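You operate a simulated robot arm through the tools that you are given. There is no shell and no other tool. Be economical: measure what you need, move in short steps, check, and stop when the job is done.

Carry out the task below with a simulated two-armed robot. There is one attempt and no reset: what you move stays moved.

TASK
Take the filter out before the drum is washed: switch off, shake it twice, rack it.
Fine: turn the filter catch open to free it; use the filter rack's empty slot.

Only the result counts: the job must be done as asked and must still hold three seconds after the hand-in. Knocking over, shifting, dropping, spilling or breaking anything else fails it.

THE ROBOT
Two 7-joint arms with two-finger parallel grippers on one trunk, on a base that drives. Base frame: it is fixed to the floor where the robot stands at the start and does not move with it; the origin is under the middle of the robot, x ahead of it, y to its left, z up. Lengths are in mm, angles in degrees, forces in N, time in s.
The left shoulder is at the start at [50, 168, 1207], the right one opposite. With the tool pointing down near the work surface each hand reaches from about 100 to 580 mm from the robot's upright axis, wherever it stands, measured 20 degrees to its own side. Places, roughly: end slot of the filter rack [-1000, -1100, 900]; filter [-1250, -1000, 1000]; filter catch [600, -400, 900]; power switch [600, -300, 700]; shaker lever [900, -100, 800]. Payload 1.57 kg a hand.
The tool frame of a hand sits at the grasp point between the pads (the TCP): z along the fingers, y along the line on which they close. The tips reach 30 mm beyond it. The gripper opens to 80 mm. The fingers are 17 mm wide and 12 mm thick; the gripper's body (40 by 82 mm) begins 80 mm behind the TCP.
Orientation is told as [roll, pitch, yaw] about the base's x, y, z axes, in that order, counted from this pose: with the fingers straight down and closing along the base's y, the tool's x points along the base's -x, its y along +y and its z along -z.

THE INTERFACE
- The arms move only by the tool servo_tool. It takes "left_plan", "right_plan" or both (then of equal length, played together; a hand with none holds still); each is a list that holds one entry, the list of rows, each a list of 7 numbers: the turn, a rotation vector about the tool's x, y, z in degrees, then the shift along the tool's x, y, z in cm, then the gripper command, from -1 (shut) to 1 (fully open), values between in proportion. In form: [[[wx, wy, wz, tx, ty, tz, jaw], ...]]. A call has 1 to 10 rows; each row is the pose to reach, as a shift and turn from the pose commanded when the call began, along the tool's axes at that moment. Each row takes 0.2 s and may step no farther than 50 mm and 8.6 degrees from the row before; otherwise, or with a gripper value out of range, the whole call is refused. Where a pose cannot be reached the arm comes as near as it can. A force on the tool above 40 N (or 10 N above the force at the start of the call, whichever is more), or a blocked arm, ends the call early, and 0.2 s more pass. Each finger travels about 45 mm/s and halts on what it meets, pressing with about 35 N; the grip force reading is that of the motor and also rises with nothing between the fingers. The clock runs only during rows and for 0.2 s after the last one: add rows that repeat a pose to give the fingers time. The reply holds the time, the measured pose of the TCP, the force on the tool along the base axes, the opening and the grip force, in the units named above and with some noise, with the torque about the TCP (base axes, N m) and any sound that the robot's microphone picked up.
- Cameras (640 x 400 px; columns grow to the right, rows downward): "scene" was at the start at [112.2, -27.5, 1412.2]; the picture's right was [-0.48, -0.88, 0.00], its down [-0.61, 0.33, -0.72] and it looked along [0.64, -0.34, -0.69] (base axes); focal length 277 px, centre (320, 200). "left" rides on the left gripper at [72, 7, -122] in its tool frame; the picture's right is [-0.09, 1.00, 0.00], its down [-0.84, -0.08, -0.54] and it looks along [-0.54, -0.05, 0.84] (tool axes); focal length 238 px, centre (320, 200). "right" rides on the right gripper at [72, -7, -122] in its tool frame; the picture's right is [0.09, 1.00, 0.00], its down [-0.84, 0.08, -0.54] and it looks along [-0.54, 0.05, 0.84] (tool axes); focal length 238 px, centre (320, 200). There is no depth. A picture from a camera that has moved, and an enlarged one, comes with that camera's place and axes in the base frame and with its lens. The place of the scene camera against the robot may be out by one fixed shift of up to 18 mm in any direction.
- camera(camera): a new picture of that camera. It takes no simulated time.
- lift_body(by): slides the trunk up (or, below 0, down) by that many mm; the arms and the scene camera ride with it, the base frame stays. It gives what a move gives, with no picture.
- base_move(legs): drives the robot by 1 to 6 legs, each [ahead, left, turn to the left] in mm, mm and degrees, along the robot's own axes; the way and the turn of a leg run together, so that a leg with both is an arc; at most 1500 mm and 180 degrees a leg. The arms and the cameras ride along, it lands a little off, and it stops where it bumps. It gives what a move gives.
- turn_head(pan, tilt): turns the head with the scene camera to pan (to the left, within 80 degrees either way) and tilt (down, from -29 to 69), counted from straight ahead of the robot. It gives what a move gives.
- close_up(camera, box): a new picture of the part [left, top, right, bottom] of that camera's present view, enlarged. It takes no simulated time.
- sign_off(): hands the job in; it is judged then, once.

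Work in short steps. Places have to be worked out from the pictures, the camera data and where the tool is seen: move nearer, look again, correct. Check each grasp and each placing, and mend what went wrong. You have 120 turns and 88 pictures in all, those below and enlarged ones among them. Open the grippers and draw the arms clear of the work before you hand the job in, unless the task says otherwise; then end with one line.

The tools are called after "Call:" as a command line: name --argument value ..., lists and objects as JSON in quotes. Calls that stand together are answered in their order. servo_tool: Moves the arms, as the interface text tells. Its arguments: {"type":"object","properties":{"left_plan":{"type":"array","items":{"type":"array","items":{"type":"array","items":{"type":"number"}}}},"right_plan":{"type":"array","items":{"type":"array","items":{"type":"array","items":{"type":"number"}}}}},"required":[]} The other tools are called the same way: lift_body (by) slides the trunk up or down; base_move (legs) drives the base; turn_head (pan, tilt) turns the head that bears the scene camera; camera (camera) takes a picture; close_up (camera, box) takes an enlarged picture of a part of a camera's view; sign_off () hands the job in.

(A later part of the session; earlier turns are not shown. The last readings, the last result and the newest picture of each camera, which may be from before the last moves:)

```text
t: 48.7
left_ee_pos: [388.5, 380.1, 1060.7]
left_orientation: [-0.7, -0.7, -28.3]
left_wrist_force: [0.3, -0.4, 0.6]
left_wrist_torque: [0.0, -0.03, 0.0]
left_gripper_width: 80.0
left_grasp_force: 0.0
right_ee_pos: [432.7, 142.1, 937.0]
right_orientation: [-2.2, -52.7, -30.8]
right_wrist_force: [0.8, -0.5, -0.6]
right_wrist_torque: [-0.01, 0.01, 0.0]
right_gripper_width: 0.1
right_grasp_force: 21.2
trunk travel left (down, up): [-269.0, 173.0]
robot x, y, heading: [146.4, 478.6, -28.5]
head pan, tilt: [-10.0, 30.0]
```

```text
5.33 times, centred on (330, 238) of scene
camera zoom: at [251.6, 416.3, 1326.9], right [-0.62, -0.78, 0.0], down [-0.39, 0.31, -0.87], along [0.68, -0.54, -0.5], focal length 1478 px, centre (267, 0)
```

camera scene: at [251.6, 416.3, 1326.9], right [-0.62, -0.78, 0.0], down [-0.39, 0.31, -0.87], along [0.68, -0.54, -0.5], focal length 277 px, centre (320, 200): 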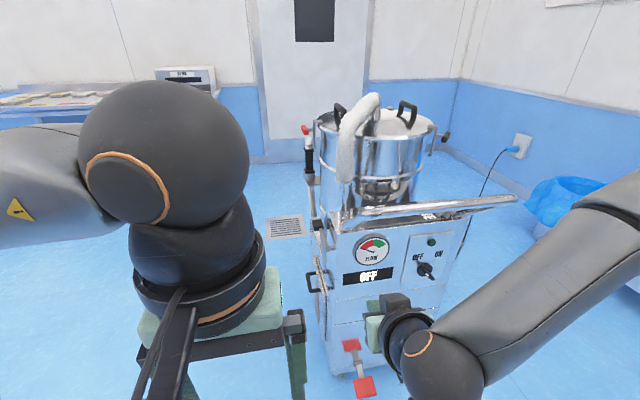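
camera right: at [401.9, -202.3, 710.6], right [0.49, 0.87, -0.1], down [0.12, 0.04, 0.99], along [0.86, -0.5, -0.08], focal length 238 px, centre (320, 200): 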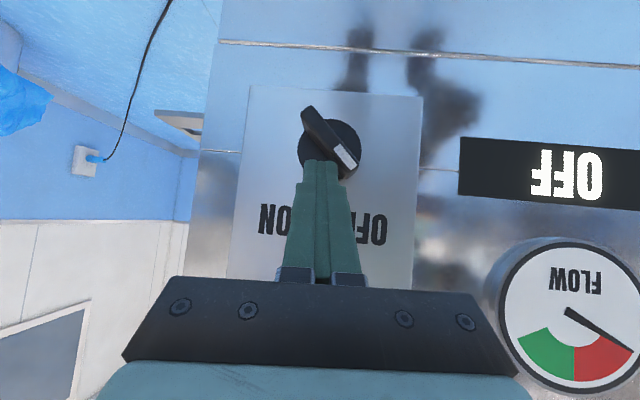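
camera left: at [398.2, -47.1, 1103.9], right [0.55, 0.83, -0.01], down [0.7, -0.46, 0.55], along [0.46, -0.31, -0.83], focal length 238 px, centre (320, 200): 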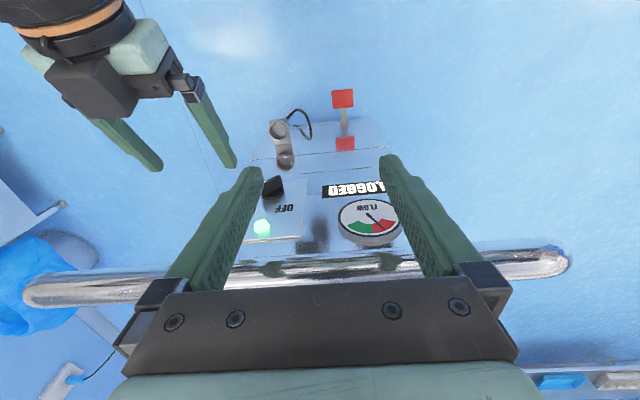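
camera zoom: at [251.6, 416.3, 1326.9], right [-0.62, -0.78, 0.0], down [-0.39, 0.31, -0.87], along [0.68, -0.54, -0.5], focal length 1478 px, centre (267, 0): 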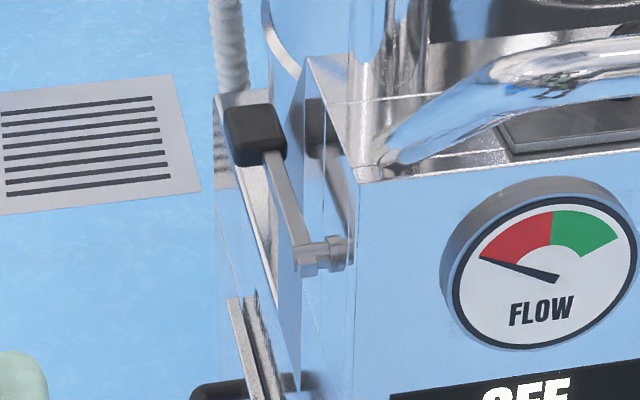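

The black-knobbed lever on a sideways pivot (left side) is the shaker; the red one is a drum latch. I'll tuck the right arm back to tool-down before driving closer so it stays clear of the bar.

Call:
servo_tool --right_plan '[[[0, 7.5, 0, 0, 0, -2.2, -1], [0, 15, 0, 0, 0, -4.4, -1], [0, 22.5, 0, -0.1, 0, -6.6, -1], [0, 30, 0, -0.2, 0, -8.8, -1], [0, 37.5, 0, -0.3, 0, -11, -1], [0, 45, 0, -0.4, 0, -13.2, -1], [0, 52, 0, -0.5, 0, -15.6, -1], [0, 52, 0, -0.5, 0, -15.6, -1]]]' --left_plan '[[[0, 0, 8, 0, 1, -1, 1], [0, 0, 16, 0, 2, -2, 1], [0, 0, 24, 0, 3, -3, 1], [0, 0, 32, 0, 4, -4, 1], [0, 0, 40, 0, 5, -5, 1], [0, 0, 48, 0, 6, -6, 1], [0, 0, 56, 0, 7, -7, 1], [0, 0, 64, 0, 7, -8, 1]]]'

```text
t: 50.5
left_ee_pos: [422.3, 442.1, 1139.6]
left_orientation: [0.3, -0.8, -92.4]
left_wrist_force: [0.1, 0.3, -0.6]
left_wrist_torque: [-0.01, -0.01, -0.02]
left_gripper_width: 80.0
left_grasp_force: 0.0
right_ee_pos: [333.5, 208.9, 1035.4]
right_orientation: [-1.2, -0.6, -32.7]
right_wrist_force: [0.4, -0.1, -0.5]
right_wrist_torque: [-0.02, 0.0, 0.02]
right_gripper_width: 0.0
right_grasp_force: 21.0
trunk travel left (down, up): [-269.0, 173.0]
robot x, y, heading: [150.3, 480.3, -28.3]
head pan, tilt: [-10.0, 30.0]
```

Call:
servo_tool --right_plan '[[[0, 0, 0, 2, 0, -2, -1], [0, 0, 0, 4, 0, -4, -1], [0, 0, 0, 6, -1, -6, -1], [0, 0, 0, 7, -2, -8, -1]]]' --left_plan '[[[0, 0, 8, 0, 0, 0, 1], [0, 0, 16, 0, 0, 0, 1], [0, 0, 24, 0, 0, 0, 1], [0, 0, 26, 0, 0, 0, 1]]]'

Call:
base_move --legs '[[0, -260, 0], [200, 0, 0]]'

Call:
camera --camera "left"

```text
t: 51.5
left_ee_pos: [422.4, 442.2, 1140.2]
left_orientation: [0.7, -0.7, -118.5]
left_wrist_force: [0.4, 0.1, -1.1]
left_wrist_torque: [0.02, 0.02, -0.01]
left_gripper_width: 80.0
left_grasp_force: 0.1
right_ee_pos: [261.8, 231.4, 1115.9]
right_orientation: [-1.4, -0.6, -32.6]
right_wrist_force: [0.2, 0.3, 0.0]
right_wrist_torque: [-0.04, 0.02, -0.01]
right_gripper_width: 0.0
right_grasp_force: 20.9
trunk travel left (down, up): [-269.0, 173.0]
robot x, y, heading: [144.3, 478.2, -28.3]
head pan, tilt: [-10.0, 30.0]
```

```text
t: 55.6
left_ee_pos: [474.7, 117.9, 1139.9]
left_orientation: [0.7, -0.6, -118.3]
left_wrist_force: [-0.3, -0.4, -0.1]
left_wrist_torque: [0.03, 0.03, 0.01]
left_gripper_width: 80.1
left_grasp_force: 0.2
right_ee_pos: [315.4, -91.6, 1114.8]
right_orientation: [-1.3, -0.7, -32.6]
right_wrist_force: [-0.2, -0.8, 0.5]
right_wrist_torque: [-0.01, 0.03, 0.0]
right_gripper_width: 0.0
right_grasp_force: 21.2
trunk travel left (down, up): [-269.0, 173.0]
robot x, y, heading: [193.0, 158.5, -28.4]
head pan, tilt: [-10.0, 30.0]
```

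```text
56 pictures are left
camera left: at [513.9, 179.8, 1262.0], right [0.83, -0.55, 0.01], down [-0.47, -0.69, 0.55], along [-0.3, -0.47, -0.83], focal length 238 px, centre (320, 200)
```

left: 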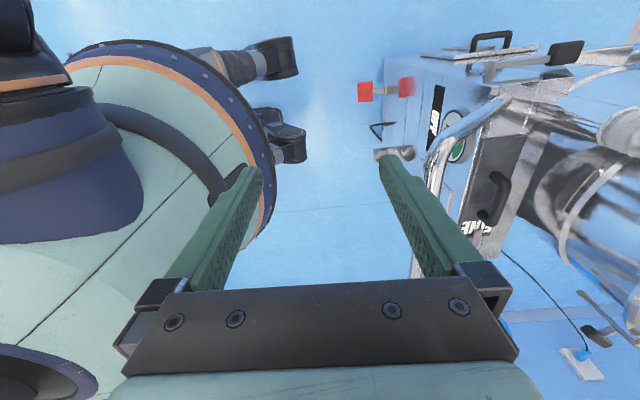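

Clear view: lever knob ≈ (ahead 743, lateral 358, z 832), pivot ≈ (678, 338, 767), so it leans back 45°. There's about 250 mm between robot feet and pedal, so drive ahead 150.

Call:
base_move --legs '[[150, 10, 0]]'

Call:
servo_tool --left_plan '[[[0, 0, 0, 0.3, 2.2, 1, 1], [0, 0, 0, 0.6, 4.4, 2, 1], [0, 0, 0, 0.9, 6.6, 3, 1], [0, 0, 0, 1.2, 8.8, 4, 1], [0, 0, 0, 1.5, 11, 5, 1], [0, 0, 0, 1.8, 13.2, 6, 1], [0, 0, 0, 2, 15.4, 8, 1], [0, 0, 0, 2, 17.6, 10, 1], [0, 0, 0, 2, 19.8, 12, 1], [0, 0, 0, 2, 19.8, 12, 1]]]'

Call:
camera --camera "left"

```text
t: 57.0
left_ee_pos: [609.6, 55.7, 1141.4]
left_orientation: [0.7, -0.7, -118.2]
left_wrist_force: [-0.4, 0.1, -0.1]
left_wrist_torque: [0.01, 0.0, -0.02]
left_gripper_width: 80.1
left_grasp_force: 0.0
right_ee_pos: [447.5, -153.8, 1114.6]
right_orientation: [-1.3, -0.7, -32.6]
right_wrist_force: [0.0, 0.4, 0.1]
right_wrist_torque: [-0.05, -0.04, 0.03]
right_gripper_width: 0.0
right_grasp_force: 21.5
trunk travel left (down, up): [-269.0, 173.0]
robot x, y, heading: [330.1, 91.0, -28.3]
head pan, tilt: [-10.0, 30.0]
stopped in leg 1: the robot was blocked; the commanded pose is now the measured one
```

```text
t: 59.2
left_ee_pos: [643.3, 5.1, 1032.5]
left_orientation: [0.8, -0.8, -118.1]
left_wrist_force: [0.1, -1.1, 0.0]
left_wrist_torque: [-0.02, 0.0, 0.0]
left_gripper_width: 79.8
left_grasp_force: 0.0
left hand out of reach, approached as far as the arm can: row 2, 3, 4, 5, 6, 7, 8, 9, 10
right_ee_pos: [449.5, -153.4, 1114.3]
right_orientation: [-1.2, -0.8, -32.6]
right_wrist_force: [-0.5, 0.2, -0.4]
right_wrist_torque: [-0.01, 0.01, 0.0]
right_gripper_width: 0.0
right_grasp_force: 21.1
trunk travel left (down, up): [-269.0, 173.0]
robot x, y, heading: [334.5, 92.6, -28.2]
head pan, tilt: [-10.0, 30.0]
```

```text
55 pictures are left
camera left: at [682.7, 68.1, 1154.7], right [0.84, -0.55, 0.01], down [-0.47, -0.69, 0.55], along [-0.29, -0.47, -0.83], focal length 238 px, centre (320, 200)
```

left: 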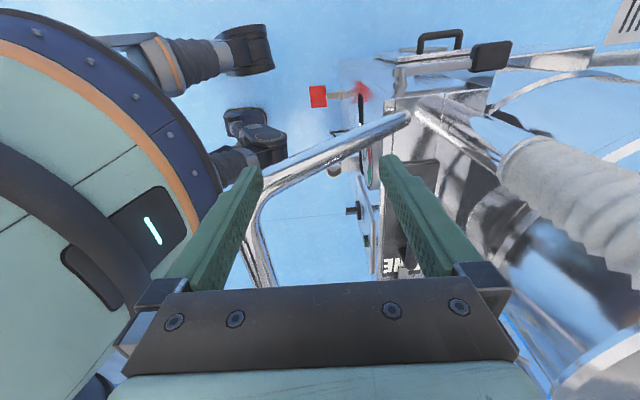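

The base bumped (torso ring near the handle bar). Back off 70 mm, and turn the left tool back toward yaw 0 (relative) since the -90° yaw seems to restrict reach.

Call:
base_move --legs '[[-70, 0, 0]]'

Call:
servo_tool --left_plan '[[[0, 0, -8.5, 0, 0, -2, 1], [0, 0, -17, 0, 0, -3, 1], [0, 0, -25.5, 0, 0, -4, 1], [0, 0, -34, 0, 0, -4, 1], [0, 0, -42.5, 0, 0, -4, 1], [0, 0, -51, 0, 0, -4, 1], [0, 0, -59.5, 0, 0, -4, 1], [0, 0, -68, 0, 0, -4, 1], [0, 0, -76.5, 0, 0, -4, 1], [0, 0, -85, 0, 0, -4, 1]]]'

Call:
turn_head --pan 0 --tilt 40

Call:
camera --camera "scene"

```text
t: 60.2
left_ee_pos: [582.0, 39.3, 1033.5]
left_orientation: [0.8, -0.7, -118.1]
left_wrist_force: [-0.8, 0.2, -0.9]
left_wrist_torque: [0.01, 0.0, 0.0]
left_gripper_width: 80.0
left_grasp_force: 0.1
right_ee_pos: [386.1, -120.4, 1113.6]
right_orientation: [-1.3, -0.7, -32.7]
right_wrist_force: [-0.5, 0.6, -0.4]
right_wrist_torque: [0.0, -0.02, 0.03]
right_gripper_width: 0.0
right_grasp_force: 21.8
trunk travel left (down, up): [-269.0, 173.0]
robot x, y, heading: [270.1, 126.7, -28.4]
head pan, tilt: [-10.0, 30.0]
```

```text
t: 62.4
left_ee_pos: [581.2, 37.6, 1073.4]
left_orientation: [-0.6, -0.8, -33.0]
left_wrist_force: [0.1, 0.1, -0.6]
left_wrist_torque: [0.02, 0.02, 0.03]
left_gripper_width: 80.0
left_grasp_force: 0.0
right_ee_pos: [387.0, -121.2, 1114.5]
right_orientation: [-1.2, -0.6, -32.7]
right_wrist_force: [0.5, -0.2, 0.5]
right_wrist_torque: [-0.01, 0.03, 0.02]
right_gripper_width: 0.2
right_grasp_force: 21.3
trunk travel left (down, up): [-269.0, 173.0]
robot x, y, heading: [268.5, 123.8, -28.4]
head pan, tilt: [-10.0, 30.0]
```

```text
t: 63.2
left_ee_pos: [583.2, 38.5, 1073.7]
left_orientation: [-0.7, -0.8, -33.2]
left_wrist_force: [-0.3, 0.0, 1.1]
left_wrist_torque: [0.01, 0.04, -0.03]
left_gripper_width: 80.0
left_grasp_force: 0.0
right_ee_pos: [386.6, -120.7, 1113.9]
right_orientation: [-1.3, -0.8, -32.6]
right_wrist_force: [0.4, 0.6, 0.1]
right_wrist_torque: [0.0, 0.01, 0.0]
right_gripper_width: 0.1
right_grasp_force: 20.8
trunk travel left (down, up): [-269.0, 173.0]
robot x, y, heading: [268.2, 131.9, -28.5]
head pan, tilt: [0.0, 40.0]
```

```text
54 pictures are left
camera scene: at [379.8, 78.8, 1311.6], right [-0.48, -0.88, 0.0], down [-0.57, 0.31, -0.77], along [0.67, -0.36, -0.64], focal length 277 px, centre (320, 200)
```

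scene: 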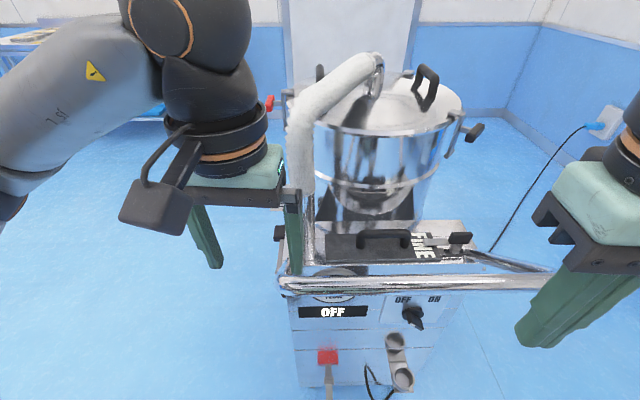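

The machine hasn't moved. Now bring the left hand outboard of the bar, forward with a forward pitch, above the lever, with the jaw at ~60 mm.

Call:
servo_tool --left_plan '[[[0, 0, -2, 0, 2.3, 0, 0.5], [0, 0, -4.7, 0, 4.6, 0, 0.5], [0, 0, -4.7, 0, 7, 0, 0.5], [0, -4, -4.7, -4.5, 7, 0, 0.5], [0, -8, -4.7, -9, 7, 0, 0.5], [0, -13, -4.7, -13.5, 7, 0, 0.5], [0, -18, -4.7, -17, 7, 1, 0.5], [0, -24, -4.7, -20, 7, 3, 0.5], [0, -30, -4.7, -20, 7, 6, 0.5], [0, -30, -4.7, -20, 7, 9, 0.5]]]'

Call:
camera --camera "left"

Call:
camera --camera "scene"

```text
t: 65.4
left_ee_pos: [788.7, -12.7, 984.7]
left_orientation: [-2.2, -30.7, -27.5]
left_wrist_force: [-0.4, 0.1, 0.8]
left_wrist_torque: [-0.03, 0.02, -0.03]
left_gripper_width: 60.0
left_grasp_force: 0.1
right_ee_pos: [387.2, -121.2, 1115.2]
right_orientation: [-1.3, -0.5, -32.6]
right_wrist_force: [-0.2, 0.2, 0.4]
right_wrist_torque: [0.0, 0.01, 0.0]
right_gripper_width: 0.0
right_grasp_force: 20.8
trunk travel left (down, up): [-269.0, 173.0]
robot x, y, heading: [271.0, 127.7, -28.6]
head pan, tilt: [0.0, 40.0]
```

```text
53 pictures are left
camera left: at [683.9, 54.8, 1053.1], right [0.55, 0.84, 0.01], down [0.36, -0.25, 0.9], along [0.75, -0.49, -0.44], focal length 238 px, centre (320, 200)
```

left: 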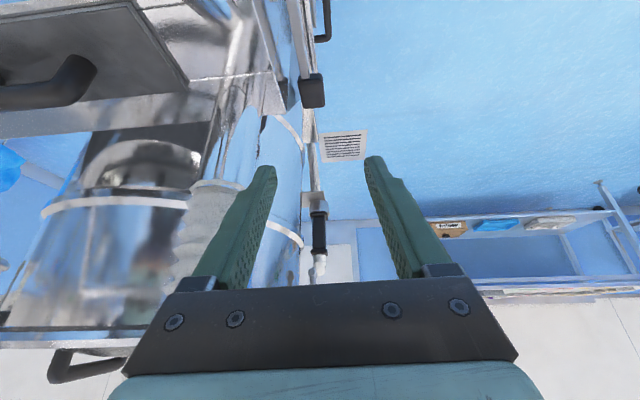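

```text
52 pictures are left
camera scene: at [380.0, 78.8, 1311.6], right [-0.47, -0.88, 0.0], down [-0.57, 0.31, -0.77], along [0.67, -0.36, -0.64], focal length 277 px, centre (320, 200)
```

scene: 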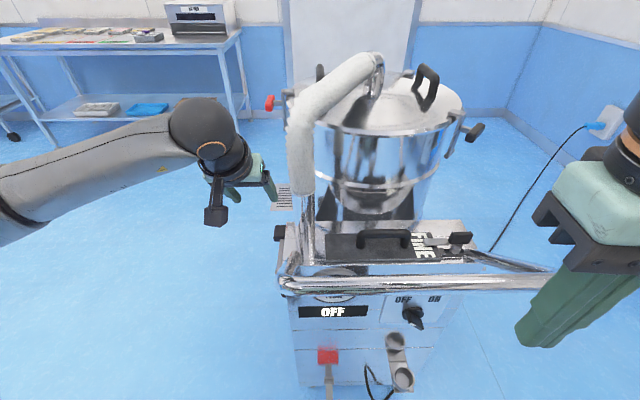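

Reach is fine now. The lever's depth is still uncertain (knob perhaps ahead ≈ 750–775, z ≈ 810–830), so advance 50 mm and look again for parallax.

Call:
servo_tool --left_plan '[[[0, 0, 0, -2.2, 0, 1.2, 0.5], [0, 0, 0, -4.3, 0, 2.5, 0.5], [0, 0, 0, -4.3, 0, 2.5, 0.5]]]'

Call:
close_up --camera "left" --box '[240, 0, 400, 100]'

```text
t: 66.2
left_ee_pos: [832.7, -36.7, 984.9]
left_orientation: [-2.2, -30.7, -27.7]
left_wrist_force: [-0.2, -0.9, 0.4]
left_wrist_torque: [0.02, 0.0, 0.01]
left_gripper_width: 59.9
left_grasp_force: 0.0
right_ee_pos: [386.6, -121.2, 1114.4]
right_orientation: [-1.3, -0.7, -32.6]
right_wrist_force: [-0.5, -0.1, 0.2]
right_wrist_torque: [0.01, -0.03, -0.01]
right_gripper_width: 0.0
right_grasp_force: 21.1
trunk travel left (down, up): [-269.0, 173.0]
robot x, y, heading: [273.5, 128.0, -28.7]
head pan, tilt: [0.0, 40.0]
```

```text
4.00 times, centred on (320, 50) of left
camera zoom: at [727.3, 30.2, 1054.4], right [0.55, 0.84, 0.01], down [0.36, -0.25, 0.9], along [0.75, -0.49, -0.44], focal length 953 px, centre (320, 800)
```

zoom: 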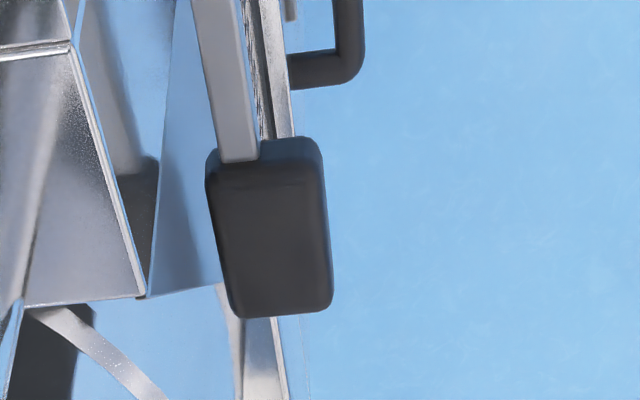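

Call:
servo_tool --left_plan '[[[0, 0, 0, 1.5, 0, 2.6, 0.5], [0, 0, 0, 2.55, 0, 4.3, 0.5], [0, 0, 0, 3.6, 0, 6.0, 0.5], [0, 0, 0, 3.6, 0, 6.0, 0.5]]]'

Call:
camera --camera "left"

```text
t: 67.2
left_ee_pos: [829.6, -39.0, 916.8]
left_orientation: [-2.2, -30.6, -27.5]
left_wrist_force: [-0.6, -0.2, -0.7]
left_wrist_torque: [-0.01, -0.02, 0.01]
left_gripper_width: 60.2
left_grasp_force: 0.0
right_ee_pos: [386.1, -121.4, 1113.3]
right_orientation: [-1.3, -0.7, -32.7]
right_wrist_force: [-0.7, 0.5, -0.7]
right_wrist_torque: [0.01, -0.02, 0.02]
right_gripper_width: 0.0
right_grasp_force: 21.3
trunk travel left (down, up): [-269.0, 173.0]
robot x, y, heading: [269.0, 126.6, -28.6]
head pan, tilt: [0.0, 40.0]
```

```text
50 pictures are left
camera left: at [725.1, 28.8, 984.2], right [0.55, 0.84, 0.01], down [0.37, -0.25, 0.9], along [0.75, -0.49, -0.45], focal length 238 px, centre (320, 200)
```

left: 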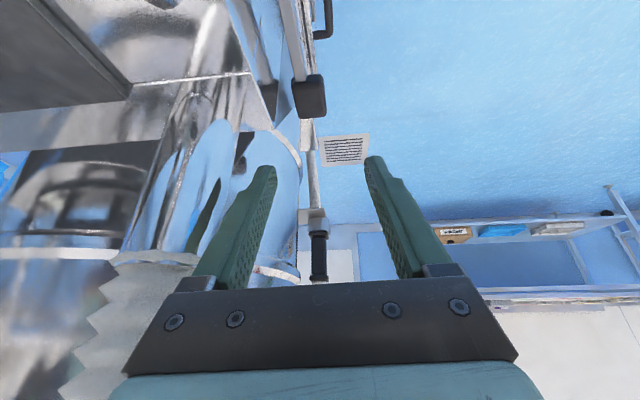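

Views nearly in line make the depth ill-conditioned; I need a side view of the lever. Swing the left hand outboard and yaw it ~48° clockwise so its camera looks inward.

Call:
servo_tool --left_plan '[[[0, 0, 0, 1.2, 3, -0.7, 0.5], [0, 0, 0, 2.6, 6, -1.5, 0.5], [4, 0, 6.9, 4, 9, -2.2, 0.5], [8, 0, 13.8, 5.2, 12, -3, 0.5], [12, 0, 20.6, 5.2, 13, -3, 0.5], [16, 0, 27.5, 5.2, 14, -3, 0.5], [20, 0, 34.4, 5.2, 14, -3, 0.5], [24, 0, 41.3, 5.2, 14, -3, 0.5], [28, 0, 48.2, 5.2, 14, -3, 0.5], [28, 0, 48.2, 5.2, 14, -3, 0.5]]]'

Call:
camera --camera "left"

```text
t: 69.4
left_ee_pos: [770.0, 82.0, 937.7]
left_orientation: [1.1, -30.3, -75.1]
left_wrist_force: [-0.5, 0.4, 0.3]
left_wrist_torque: [0.04, -0.01, 0.03]
left_gripper_width: 60.1
left_grasp_force: 0.0
left hand out of reach, approached as far as the arm can: row 7, 8, 9, 10
right_ee_pos: [385.6, -121.8, 1114.4]
right_orientation: [-1.3, -0.6, -32.6]
right_wrist_force: [-0.1, 0.0, -0.4]
right_wrist_torque: [0.02, 0.0, 0.0]
right_gripper_width: 0.0
right_grasp_force: 21.6
trunk travel left (down, up): [-269.0, 173.0]
robot x, y, heading: [267.5, 127.0, -28.2]
head pan, tilt: [0.0, 40.0]
```

```text
49 pictures are left
camera left: at [741.7, 202.3, 1007.6], right [0.98, 0.19, 0.06], down [0.03, -0.46, 0.89], along [0.2, -0.87, -0.45], focal length 238 px, centre (320, 200)
```

left: 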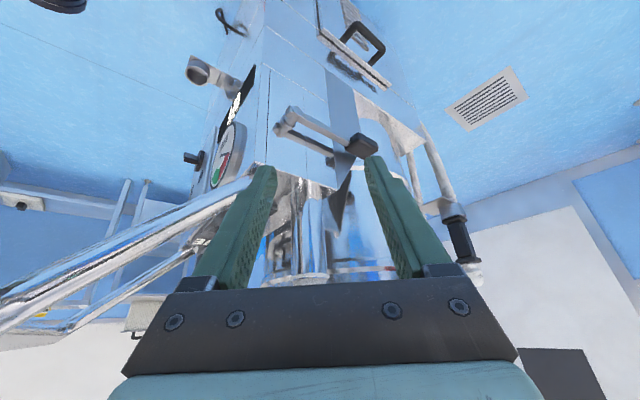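

Call:
close_up --camera "left" --box '[240, 60, 432, 180]'

```text
3.33 times, centred on (336, 120) of left
camera zoom: at [741.7, 202.3, 1007.6], right [0.98, 0.19, 0.06], down [0.03, -0.46, 0.89], along [0.2, -0.87, -0.45], focal length 794 px, centre (267, 467)
```

zoom: 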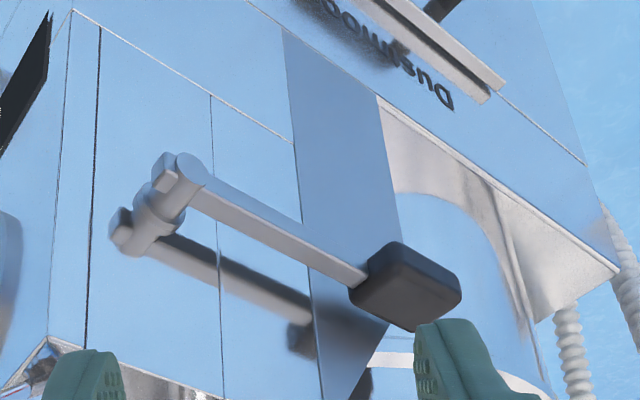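

The side view settles it: lever pivot ≈ (ahead 680, z 771), knob ≈ [890,-94,743] (ahead 828, lateral 341), lying nearly horizontal to the rear. I'll undo the yaw, close the fingers, and move the base 45 mm forward to press-test it.

Call:
servo_tool --left_plan '[[[-4, 0, -6.9, 0, 0, 0, -1], [-8, 0, -13.8, 0, 0, 0, -1], [-12, 0, -20.6, 0, 0, 0, -1], [-16, 0, -27.5, 0, 0, 0, -1], [-20, 0, -34.4, 0, 0, 0, -1], [-23.3, 0, -40.2, 0, 0, 0, -1], [-23.3, 0, -40.2, 0, 0, 0, -1]]]'

Call:
base_move --legs '[[45, 0, 0]]'

```text
t: 71.0
left_ee_pos: [771.3, 83.3, 938.1]
left_orientation: [0.4, -31.0, -28.2]
left_wrist_force: [-0.1, -0.2, 0.3]
left_wrist_torque: [0.01, 0.0, -0.01]
left_gripper_width: 0.0
left_grasp_force: 21.3
right_ee_pos: [387.8, -119.9, 1114.5]
right_orientation: [-1.4, -0.7, -32.5]
right_wrist_force: [0.4, -0.8, 0.3]
right_wrist_torque: [-0.01, -0.01, -0.01]
right_gripper_width: 0.1
right_grasp_force: 21.2
trunk travel left (down, up): [-269.0, 173.0]
robot x, y, heading: [272.2, 126.6, -28.4]
head pan, tilt: [0.0, 40.0]
```

```text
t: 71.9
left_ee_pos: [811.2, 61.1, 937.6]
left_orientation: [0.5, -31.0, -28.3]
left_wrist_force: [1.2, -0.5, 0.5]
left_wrist_torque: [0.03, -0.04, 0.0]
left_gripper_width: 0.3
left_grasp_force: 21.0
right_ee_pos: [427.3, -142.6, 1114.0]
right_orientation: [-1.3, -0.6, -32.6]
right_wrist_force: [0.6, 0.3, -0.4]
right_wrist_torque: [0.01, 0.0, 0.0]
right_gripper_width: 0.0
right_grasp_force: 21.4
trunk travel left (down, up): [-269.0, 173.0]
robot x, y, heading: [309.8, 103.6, -28.0]
head pan, tilt: [0.0, 40.0]
```

Call:
servo_tool --left_plan '[[[0, 0, 0, -0.9, 0, 3.3, -1], [0, 0, 0, -1.8, 0, 6.6, -1], [0, 0, 0, -2.7, -1, 9.9, -1], [0, 0, 0, -3.6, -3, 13.2, -1], [0, 0, 0, -4.5, -5.5, 16.4, -1], [0, 0, 0, -4.5, -8, 16.4, -1], [0, 0, 0, -4.5, -9.2, 16.4, -1], [0, 0, 0, -4.5, -9.2, 16.4, -1]]]'

Call:
camera --camera "left"

```text
t: 73.7
left_ee_pos: [879.0, -74.8, 819.2]
left_orientation: [0.5, -31.0, -28.3]
left_wrist_force: [-0.1, -1.0, -0.3]
left_wrist_torque: [0.02, -0.01, 0.0]
left_gripper_width: 0.3
left_grasp_force: 20.7
right_ee_pos: [426.5, -142.1, 1114.4]
right_orientation: [-1.3, -0.7, -32.5]
right_wrist_force: [-0.6, -0.5, -0.1]
right_wrist_torque: [0.04, 0.03, -0.04]
right_gripper_width: 0.2
right_grasp_force: 21.3
trunk travel left (down, up): [-269.0, 173.0]
robot x, y, heading: [307.0, 103.5, -28.3]
head pan, tilt: [0.0, 40.0]
```

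```text
47 pictures are left
camera left: at [770.9, -11.5, 888.1], right [0.54, 0.84, 0.06], down [0.35, -0.28, 0.9], along [0.77, -0.46, -0.44], focal length 238 px, centre (320, 200)
```

left: 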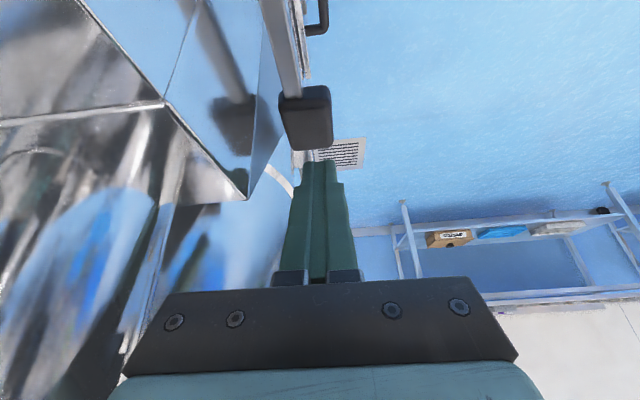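

Tips are right over the knob ([890,-92,743]). Press-test: go straight down slowly ~60 mm and watch the force.

Call:
servo_tool --left_plan '[[[0, 0, 0, 0.5, 0, 0.86, -1], [0, 0, 0, 1.03, 0, 1.71, -1], [0, 0, 0, 1.55, 0, 2.57, -1], [0, 0, 0, 2.06, 0, 3.43, -1], [0, 0, 0, 2.58, 0, 4.29, -1], [0, 0, 0, 3.1, 0, 5.14, -1]]]'

Call:
camera --camera "left"

```text
t: 74.9
left_ee_pos: [880.6, -80.6, 783.1]
left_orientation: [-0.3, -32.1, -27.7]
left_wrist_force: [-1.4, 2.1, 13.1]
left_wrist_torque: [0.0, 0.67, -0.07]
left_gripper_width: 0.1
left_grasp_force: 21.3
right_ee_pos: [426.8, -140.8, 1115.3]
right_orientation: [-1.2, -0.7, -32.5]
right_wrist_force: [-0.5, 0.5, -0.1]
right_wrist_torque: [-0.02, 0.04, -0.02]
right_gripper_width: 0.0
right_grasp_force: 21.4
trunk travel left (down, up): [-269.0, 173.0]
robot x, y, heading: [307.2, 102.4, -28.1]
head pan, tilt: [0.0, 40.0]
stopped in row 6 (left hand): the force on the tool passed its limit at 47 N (the readings are from after the stop); the commanded pose is now the measured one
```

```text
46 pictures are left
camera left: at [773.1, -14.2, 847.7], right [0.54, 0.84, 0.05], down [0.34, -0.26, 0.91], along [0.77, -0.47, -0.42], focal length 238 px, centre (320, 200)
```

left: 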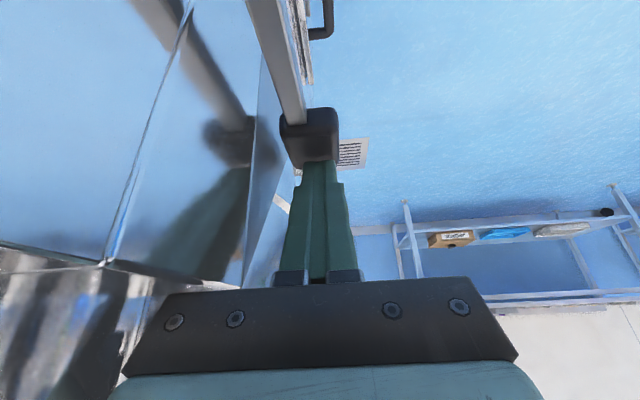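

The lever won't go down (47 N at contact, no real motion), so its stroke must be upward. Working from the machine's left side will let a forward-pointing tool reach under it. Lift the left hand away first.

Call:
servo_tool --left_plan '[[[0, 0, 0, -1, 0, -1.7, -1], [0, 0, 0, -2, 2, -4, -1], [0, 0, 0, -2, 5, -7, -1], [0, 0, 0, -2, 8, -10, -1], [0, 0, 0, -1, 10, -13, -1], [0, 5, 0, 1, 10, -16, -1], [0, 10, 0, 4, 10, -19, -1], [0, 15, 0, 8, 10, -21, -1], [0, 20, 0, 12, 10, -23, -1], [0, 25, 0, 15, 10, -24, -1]]]'

Call:
base_move --legs '[[-180, 0, 0], [0, 680, 0], [0, 0, -90], [0, 600, 0]]'

Call:
turn_head --pan 0 --tilt 38

Call:
camera --camera "scene"

```text
t: 77.1
left_ee_pos: [703.0, 129.5, 904.6]
left_orientation: [-0.1, -6.7, -27.9]
left_wrist_force: [-0.6, 0.2, 0.2]
left_wrist_torque: [0.05, 0.0, -0.03]
left_gripper_width: 0.2
left_grasp_force: 21.0
right_ee_pos: [426.6, -142.7, 1114.6]
right_orientation: [-1.2, -0.6, -32.5]
right_wrist_force: [0.8, -0.5, -0.1]
right_wrist_torque: [-0.01, -0.03, 0.02]
right_gripper_width: 0.0
right_grasp_force: 21.6
trunk travel left (down, up): [-269.0, 173.0]
robot x, y, heading: [307.6, 105.4, -28.2]
head pan, tilt: [0.0, 40.0]
```

```text
t: 93.8
left_ee_pos: [1041.8, 129.3, 902.6]
left_orientation: [0.0, -6.8, -116.2]
left_wrist_force: [-0.3, 0.5, 0.1]
left_wrist_torque: [-0.01, 0.04, -0.04]
left_gripper_width: 0.0
left_grasp_force: 21.5
right_ee_pos: [761.7, 399.8, 1114.2]
right_orientation: [-1.3, -0.8, -120.9]
right_wrist_force: [-0.8, -0.3, 0.4]
right_wrist_torque: [-0.01, 0.0, 0.01]
right_gripper_width: 0.0
right_grasp_force: 21.0
trunk travel left (down, up): [-269.0, 173.0]
robot x, y, heading: [1009.2, 523.5, -117.0]
head pan, tilt: [0.0, 40.0]
```

```text
t: 94.4
left_ee_pos: [1041.1, 130.9, 904.0]
left_orientation: [0.1, -6.8, -116.2]
left_wrist_force: [-0.2, -0.4, 0.7]
left_wrist_torque: [0.01, -0.01, 0.01]
left_gripper_width: 0.0
left_grasp_force: 20.8
right_ee_pos: [761.0, 399.4, 1114.3]
right_orientation: [-1.3, -0.6, -120.8]
right_wrist_force: [-0.8, 0.4, 0.1]
right_wrist_torque: [-0.02, 0.0, 0.02]
right_gripper_width: 0.0
right_grasp_force: 21.3
trunk travel left (down, up): [-269.0, 173.0]
robot x, y, heading: [1004.1, 523.4, -116.3]
head pan, tilt: [0.0, 38.0]
```

```text
45 pictures are left
camera scene: at [948.3, 422.3, 1314.6], right [-0.89, 0.45, 0.0], down [0.28, 0.55, -0.79], along [-0.35, -0.7, -0.62], focal length 277 px, centre (320, 200)
```

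scene: 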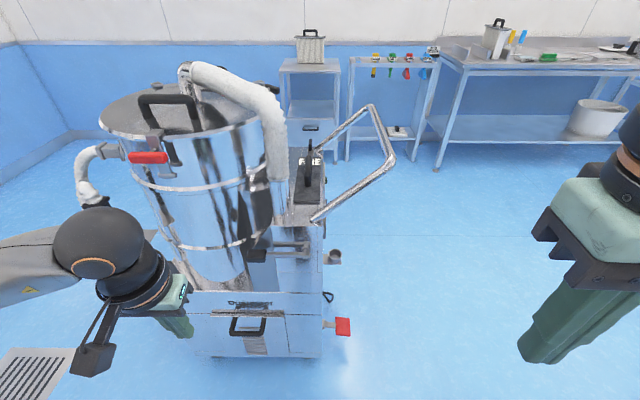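

A good side view, and there are racks on the far side. Zoom on the lever and on the racks.

Call:
close_up --camera "scene" --box '[210, 200, 350, 288]'

Call:
close_up --camera "scene" --box '[250, 5, 640, 180]'

```text
4.55 times, centred on (280, 244) of scene
camera zoom: at [948.3, 422.3, 1314.6], right [-0.89, 0.45, 0.0], down [0.28, 0.55, -0.79], along [-0.35, -0.7, -0.62], focal length 1260 px, centre (502, 0)
```

zoom: 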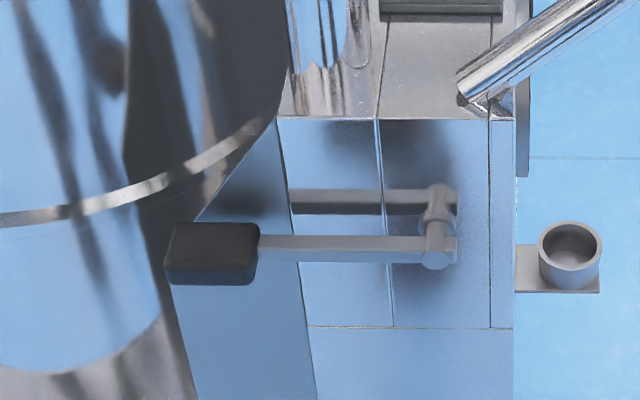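

```text
1.64 times, centred on (445, 92) of scene
camera zoom: at [948.3, 422.3, 1314.6], right [-0.89, 0.45, 0.0], down [0.28, 0.55, -0.79], along [-0.35, -0.7, -0.62], focal length 455 px, centre (115, 376)
```

zoom: 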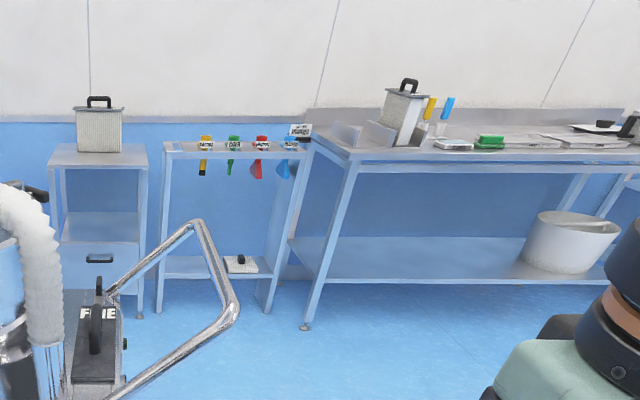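

The lever lies nearly level towards the rear; I'll push it up from below with a closed-finger "rod". Drive 60 mm closer and bring the left hand to pitch ≈ -58°, outboard and below the knob.

Call:
base_move --legs '[[60, 0, 0]]'

Call:
servo_tool --left_plan '[[[0, -6.5, 0, -1, -0.5, 2.4, -1], [0, -13, 0, -2, -1, 4.8, -1], [0, -19.5, 0, -3, -1.5, 7.2, -1], [0, -26, 0, -4, -2, 9.6, -1], [0, -32.5, 0, -5, -2.5, 12, -1], [0, -39, 0, -6, -3, 14.4, -1], [0, -45, 0, -7, -3.5, 16.8, -1], [0, -51, 0, -8.4, -3.8, 19.3, -1], [0, -51, 0, -8.4, -3.8, 19.3, -1]]]'

Call:
camera --camera "left"

Call:
camera --camera "scene"

```text
t: 95.4
left_ee_pos: [1013.3, 75.9, 902.5]
left_orientation: [-0.1, -6.8, -116.4]
left_wrist_force: [-0.3, 0.2, 0.1]
left_wrist_torque: [0.0, -0.01, 0.0]
left_gripper_width: 0.2
left_grasp_force: 20.8
right_ee_pos: [734.3, 344.7, 1113.1]
right_orientation: [-1.3, -0.5, -120.8]
right_wrist_force: [-1.0, -0.4, 0.8]
right_wrist_torque: [0.03, 0.0, -0.01]
right_gripper_width: 0.1
right_grasp_force: 21.1
trunk travel left (down, up): [-269.0, 173.0]
robot x, y, heading: [977.7, 468.5, -116.3]
head pan, tilt: [0.0, 38.0]
```

```text
t: 97.4
left_ee_pos: [965.1, 28.3, 790.7]
left_orientation: [0.0, -39.4, -116.2]
left_wrist_force: [-0.4, 0.2, 0.3]
left_wrist_torque: [0.03, 0.01, 0.0]
left_gripper_width: 0.0
left_grasp_force: 21.2
left hand out of reach, approached as far as the arm can: row 6, 7, 8, 9
right_ee_pos: [734.4, 345.7, 1114.1]
right_orientation: [-1.3, -0.6, -121.0]
right_wrist_force: [-0.1, 1.0, 0.3]
right_wrist_torque: [-0.03, 0.02, 0.01]
right_gripper_width: 0.0
right_grasp_force: 21.4
trunk travel left (down, up): [-269.0, 173.0]
robot x, y, heading: [977.7, 470.7, -116.5]
head pan, tilt: [0.0, 38.0]
```

```text
42 pictures are left
camera left: at [1028.0, 144.9, 839.7], right [0.86, -0.5, 0.06], down [-0.2, -0.24, 0.95], along [-0.47, -0.83, -0.31], focal length 238 px, centre (320, 200)
```

left: 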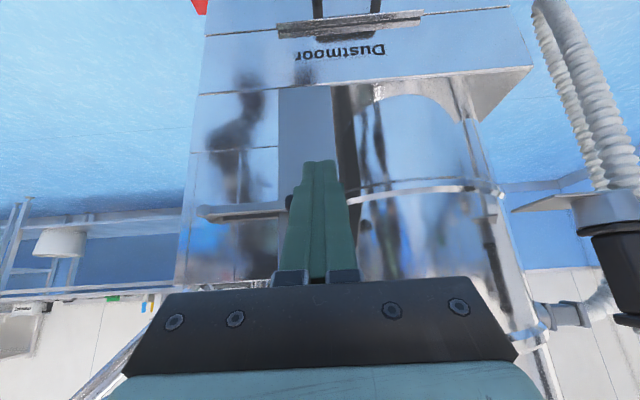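

```text
41 pictures are left
camera scene: at [921.1, 368.3, 1314.6], right [-0.89, 0.45, 0.0], down [0.28, 0.55, -0.79], along [-0.35, -0.7, -0.62], focal length 277 px, centre (320, 200)
```

scene: 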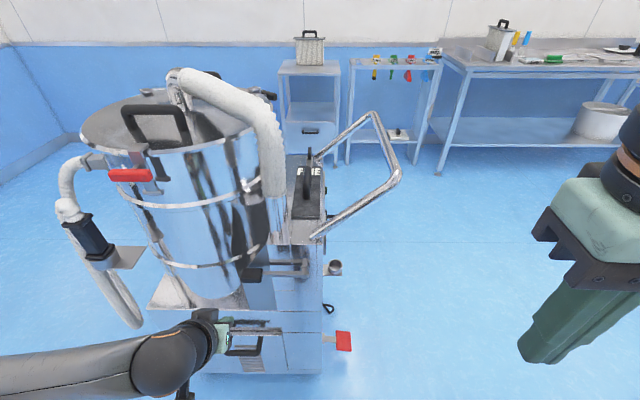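

Lowering the trunk should free up the pitch (as it did before); the hand is 120 mm clear of the machine side.

Call:
lift_body --by -170

Call:
servo_tool --left_plan '[[[0, -5, 0, 0, 0, -1, -1], [0, -10, 0, 0, 0, -2, -1], [0, -15, 0, 0, 0, -3, -1], [0, -20, 0, 0, 0, -4, -1], [0, -20, 0, 0, 0, -4, -1]]]'

```text
t: 99.3
left_ee_pos: [965.2, 28.5, 620.5]
left_orientation: [0.0, -39.4, -116.2]
left_wrist_force: [0.4, 0.2, 0.6]
left_wrist_torque: [-0.01, 0.02, -0.01]
left_gripper_width: 0.0
left_grasp_force: 21.3
right_ee_pos: [734.3, 344.8, 944.5]
right_orientation: [-1.3, -0.7, -120.9]
right_wrist_force: [-0.1, -0.3, 0.2]
right_wrist_torque: [-0.01, 0.0, -0.01]
right_gripper_width: 0.0
right_grasp_force: 21.1
trunk travel left (down, up): [-99.0, 343.0]
robot x, y, heading: [977.1, 469.5, -116.6]
head pan, tilt: [0.0, 38.0]
```

```text
t: 100.5
left_ee_pos: [963.2, 28.6, 621.2]
left_orientation: [-0.1, -39.4, -116.2]
left_wrist_force: [0.0, -0.9, 0.0]
left_wrist_torque: [-0.01, 0.0, 0.0]
left_gripper_width: 0.2
left_grasp_force: 21.5
left hand out of reach, approached as far as the arm can: row 1, 2, 3, 4, 5
right_ee_pos: [734.4, 345.2, 944.0]
right_orientation: [-1.3, -0.7, -120.9]
right_wrist_force: [0.6, -0.1, 0.0]
right_wrist_torque: [0.01, 0.02, 0.0]
right_gripper_width: 0.0
right_grasp_force: 21.4
trunk travel left (down, up): [-99.0, 343.0]
robot x, y, heading: [981.1, 475.7, -116.5]
head pan, tilt: [0.0, 38.0]
```

Call:
servo_tool --left_plan '[[[0, 0, 0, -2, 0, -1.5, -1], [0, 0, 0, -4, 0, -3, -1], [0, -3, 0, -6, 0, -4, -1], [0, -7, 0, -8, 0, -5, -1], [0, -11, 0, -9.4, 0, -5.2, -1], [0, -15, 0, -9.4, 0, -5.2, -1], [0, -20, 0, -9.4, 0, -5.2, -1], [0, -20, 0, -9.4, 0, -5.2, -1]]]'

```text
t: 102.3
left_ee_pos: [937.0, -2.1, 721.6]
left_orientation: [-0.7, -52.3, -116.6]
left_wrist_force: [-0.1, -0.2, 0.0]
left_wrist_torque: [-0.03, 0.0, 0.01]
left_gripper_width: 0.2
left_grasp_force: 20.8
left hand out of reach, approached as far as the arm can: row 6, 7, 8
right_ee_pos: [735.3, 345.6, 944.4]
right_orientation: [-1.3, -0.7, -120.9]
right_wrist_force: [0.0, -0.1, 0.2]
right_wrist_torque: [-0.01, -0.02, 0.01]
right_gripper_width: 0.0
right_grasp_force: 21.4
trunk travel left (down, up): [-99.0, 343.0]
robot x, y, heading: [977.0, 468.7, -116.5]
head pan, tilt: [0.0, 38.0]
```

Pitch -52° reached at a good height; the knob centre is 102 mm ahead. Slide the closed fingers in under it (74 mm forward, 12 mm down).

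Call:
servo_tool --left_plan '[[[0, 0, 0, 0.2, -0.3, 1.6, -1], [0, 0, 0, -0.7, -0.3, 3, -1], [0, 0, 0, -1.6, -0.3, 4.2, -1], [0, 0, 0, -2.6, -0.3, 5.4, -1], [0, 0, 0, -3.6, -0.3, 6.6, -1], [0, 0, 0, -3.6, -0.3, 6.6, -1]]]'

Call:
camera --camera "left"

Call:
camera --camera "scene"

```text
t: 103.7
left_ee_pos: [899.8, -68.4, 708.6]
left_orientation: [-0.7, -52.2, -116.6]
left_wrist_force: [0.4, 0.6, 0.0]
left_wrist_torque: [0.04, 0.0, -0.01]
left_gripper_width: 0.1
left_grasp_force: 21.1
right_ee_pos: [734.6, 344.0, 944.4]
right_orientation: [-1.4, -0.6, -120.9]
right_wrist_force: [0.0, -0.1, 0.5]
right_wrist_torque: [0.01, -0.04, -0.01]
right_gripper_width: 0.2
right_grasp_force: 21.1
trunk travel left (down, up): [-99.0, 343.0]
robot x, y, heading: [974.5, 469.8, -116.5]
head pan, tilt: [0.0, 38.0]
```

```text
40 pictures are left
camera left: at [969.8, 54.6, 725.9], right [0.86, -0.5, 0.07], down [-0.1, -0.04, 0.99], along [-0.5, -0.86, -0.09], focal length 238 px, centre (320, 200)
```

left: 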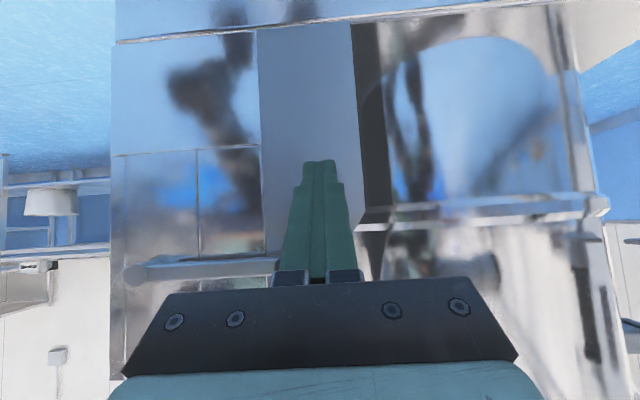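

```text
39 pictures are left
camera scene: at [921.1, 368.3, 1144.6], right [-0.89, 0.45, 0.0], down [0.28, 0.55, -0.79], along [-0.35, -0.7, -0.62], focal length 277 px, centre (320, 200)
```

scene: 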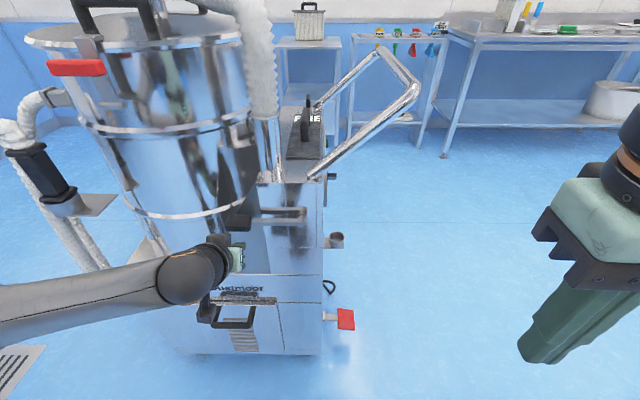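

Fingers are under the lever. Lift slowly along its arc (about +70 mm) and watch the force.

Call:
servo_tool --left_plan '[[[0, 0, 0, -0.63, 0, -0.5, -1], [0, 0, 0, -1.2, 0.1, -0.92, -1], [0, 0, 0, -1.73, 0.3, -1.36, -1], [0, 0, 0, -2.3, 0.5, -1.8, -1], [0, 0, 0, -2.84, 0.7, -2.2, -1], [0, 0, 0, -3.4, 0.8, -2.65, -1], [0, 0, 0, -3.94, 0.9, -3.1, -1], [0, 0, 0, -4.5, 0.9, -3.5, -1], [0, 0, 0, -5.04, 0.9, -3.94, -1], [0, 0, 0, -5.6, 0.9, -4.4, -1]]]'

Call:
close_up --camera "scene" --box '[180, 170, 340, 270]'

```text
t: 105.4
left_ee_pos: [912.8, -63.9, 747.5]
left_orientation: [-0.2, -49.9, -117.1]
left_wrist_force: [1.7, 3.3, -4.7]
left_wrist_torque: [0.01, -0.08, 0.05]
left_gripper_width: 0.1
left_grasp_force: 21.2
right_ee_pos: [734.2, 345.9, 944.3]
right_orientation: [-1.2, -0.6, -120.9]
right_wrist_force: [-0.6, 0.6, -0.2]
right_wrist_torque: [-0.05, 0.01, 0.01]
right_gripper_width: 0.0
right_grasp_force: 21.1
trunk travel left (down, up): [-99.0, 343.0]
robot x, y, heading: [983.2, 468.0, -116.7]
head pan, tilt: [0.0, 38.0]
stopped in row 8 (left hand): the force on the tool passed its limit at 42 N (the readings are from after the stop); the commanded pose is now the measured one
```

```text
4.00 times, centred on (260, 220) of scene
camera zoom: at [921.2, 368.5, 1145.1], right [-0.89, 0.45, 0.0], down [0.28, 0.55, -0.79], along [-0.35, -0.7, -0.62], focal length 1109 px, centre (560, 120)
```

zoom: 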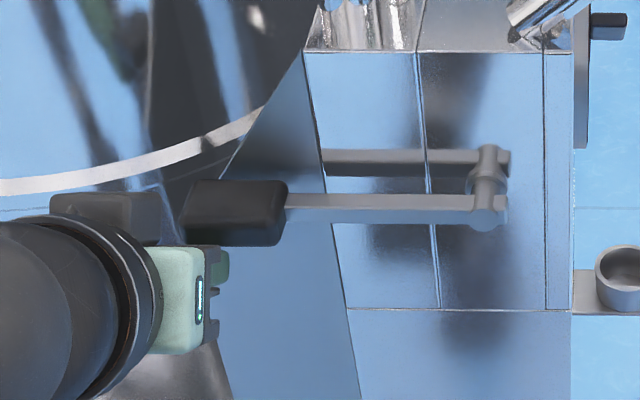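

The hand slid outward and the lever stayed put; it may be damped (like the switch, which yielded only to slow pushing). Reseat further in and nearer the knob's middle, then lift slowly.

Call:
servo_tool --left_plan '[[[0, 0, 0, 0.95, 0, 0.74, -1], [0, 0, 0, 1.2, -1.0, 1.2, -1], [0, 0, 0, 0.0, -1.6, 2.2, -1], [0, 0, 0, -0.8, -1.6, 1.6, -1], [0, 0, 0, -1.1, -1.6, 1.35, -1], [0, 0, 0, -1.4, -1.6, 1.1, -1], [0, 0, 0, -1.65, -1.6, 0.9, -1], [0, 0, 0, -1.9, -1.6, 0.7, -1], [0, 0, 0, -2.15, -1.6, 0.5, -1], [0, 0, 0, -2.4, -1.6, 0.3, -1]]]'

Call:
close_up --camera "scene" --box '[180, 170, 340, 270]'

```text
t: 106.6
left_ee_pos: [893.1, -67.8, 737.0]
left_orientation: [0.4, -48.4, -117.6]
left_wrist_force: [3.3, 4.8, -3.6]
left_wrist_torque: [-0.05, 0.03, 0.01]
left_gripper_width: 0.0
left_grasp_force: 21.1
right_ee_pos: [734.7, 347.4, 945.0]
right_orientation: [-1.2, -0.6, -121.0]
right_wrist_force: [-0.1, 1.4, 0.4]
right_wrist_torque: [0.03, 0.0, 0.01]
right_gripper_width: 0.0
right_grasp_force: 21.0
trunk travel left (down, up): [-99.0, 343.0]
robot x, y, heading: [978.5, 468.7, -116.3]
head pan, tilt: [0.0, 38.0]
stopped in row 6 (left hand): the force on the tool passed its limit at 41 N (the readings are from after the stop); the commanded pose is now the measured one
```

```text
4.00 times, centred on (260, 220) of scene
camera zoom: at [921.4, 369.0, 1145.0], right [-0.89, 0.45, 0.0], down [0.28, 0.55, -0.79], along [-0.35, -0.7, -0.62], focal length 1109 px, centre (560, 120)
```

zoom: 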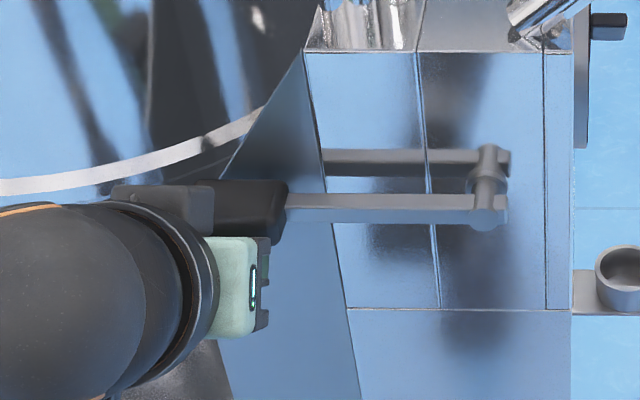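

Upward is blocked too at slow speed, so the lever sits at its top stop, and my earlier downward press was fast. I'll come round above the knob and press slowly.

Call:
servo_tool --left_plan '[[[0, 0, 0, 1.12, 0, 1.0, -1], [0, 0, 0, 3.1, 0, -1.25, -1], [0, 0, 0, 5.77, 0, -4.24, -1], [0, 6, 0, 3.8, 0, -7.3, -1], [0, 14, 0, 0.82, 0, -9.97, -1], [0, 22, 0, -2.66, 0.3, -9.05, -1], [0, 24, 0, -4.66, 0.3, -6.8, -1], [0, 24, 0, -6.27, 0.3, -4.23, -1], [0, 24, 0, -6.27, 0.3, -4.23, -1]]]'

Call:
camera --camera "left"

```text
t: 108.6
left_ee_pos: [888.2, -78.0, 811.4]
left_orientation: [0.1, -24.4, -117.6]
left_wrist_force: [0.4, 0.7, 0.2]
left_wrist_torque: [-0.03, -0.07, 0.0]
left_gripper_width: 0.2
left_grasp_force: 20.9
right_ee_pos: [734.3, 345.4, 945.1]
right_orientation: [-1.3, -0.8, -120.9]
right_wrist_force: [0.5, 0.4, -0.1]
right_wrist_torque: [0.0, -0.02, -0.01]
right_gripper_width: 0.0
right_grasp_force: 21.7
trunk travel left (down, up): [-99.0, 343.0]
robot x, y, heading: [979.5, 472.3, -116.6]
head pan, tilt: [0.0, 38.0]
```

```text
36 pictures are left
camera left: at [948.3, 21.2, 894.4], right [0.85, -0.53, 0.04], down [-0.32, -0.44, 0.84], along [-0.43, -0.72, -0.54], focal length 238 px, centre (320, 200)
```

left: 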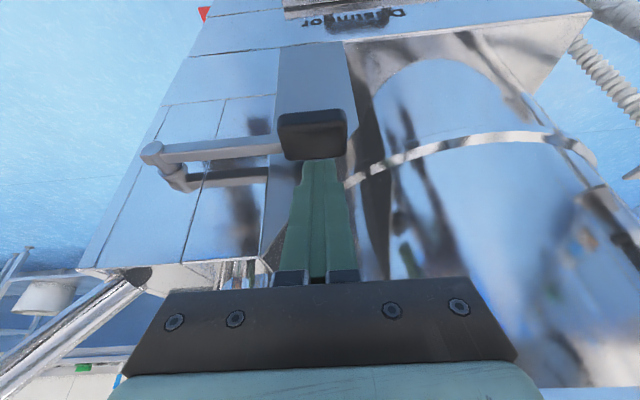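

Call:
servo_tool --left_plan '[[[0, 0, 0, 0.5, 0, 1.09, -1], [0, 0, 0, 0.95, 0, 2.1, -1], [0, 0, 0, 1.2, 0, 2.64, -1], [0, 0, 0, 1.32, 0, 2.92, -1], [0, 0, 0, 1.45, 0, 3.19, -1], [0, 0, 0, 1.57, 0, 3.46, -1], [0, 0, 0, 1.69, 0, 3.74, -1], [0, 0, 0, 1.82, 0, 4.01, -1], [0, 0, 0, 1.94, 0, 4.28, -1], [0, 0, 0, 2.06, 0, 4.56, -1]]]'

Call:
camera --camera "left"

```text
t: 110.8
left_ee_pos: [890.1, -79.5, 762.3]
left_orientation: [0.1, -24.5, -117.5]
left_wrist_force: [-1.6, 2.4, 3.6]
left_wrist_torque: [0.02, 0.08, -0.01]
left_gripper_width: 0.0
left_grasp_force: 21.3
right_ee_pos: [734.2, 345.4, 943.6]
right_orientation: [-1.3, -0.7, -120.9]
right_wrist_force: [1.0, 0.2, 0.2]
right_wrist_torque: [0.03, -0.05, 0.03]
right_gripper_width: 0.0
right_grasp_force: 21.7
trunk travel left (down, up): [-99.0, 343.0]
robot x, y, heading: [979.7, 471.5, -116.6]
head pan, tilt: [0.0, 38.0]
```

```text
35 pictures are left
camera left: at [948.4, 21.3, 844.3], right [0.85, -0.53, 0.04], down [-0.32, -0.44, 0.84], along [-0.43, -0.72, -0.54], focal length 238 px, centre (320, 200)
```

left: 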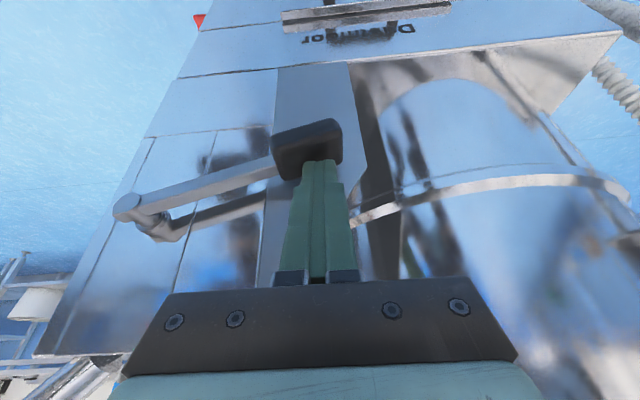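

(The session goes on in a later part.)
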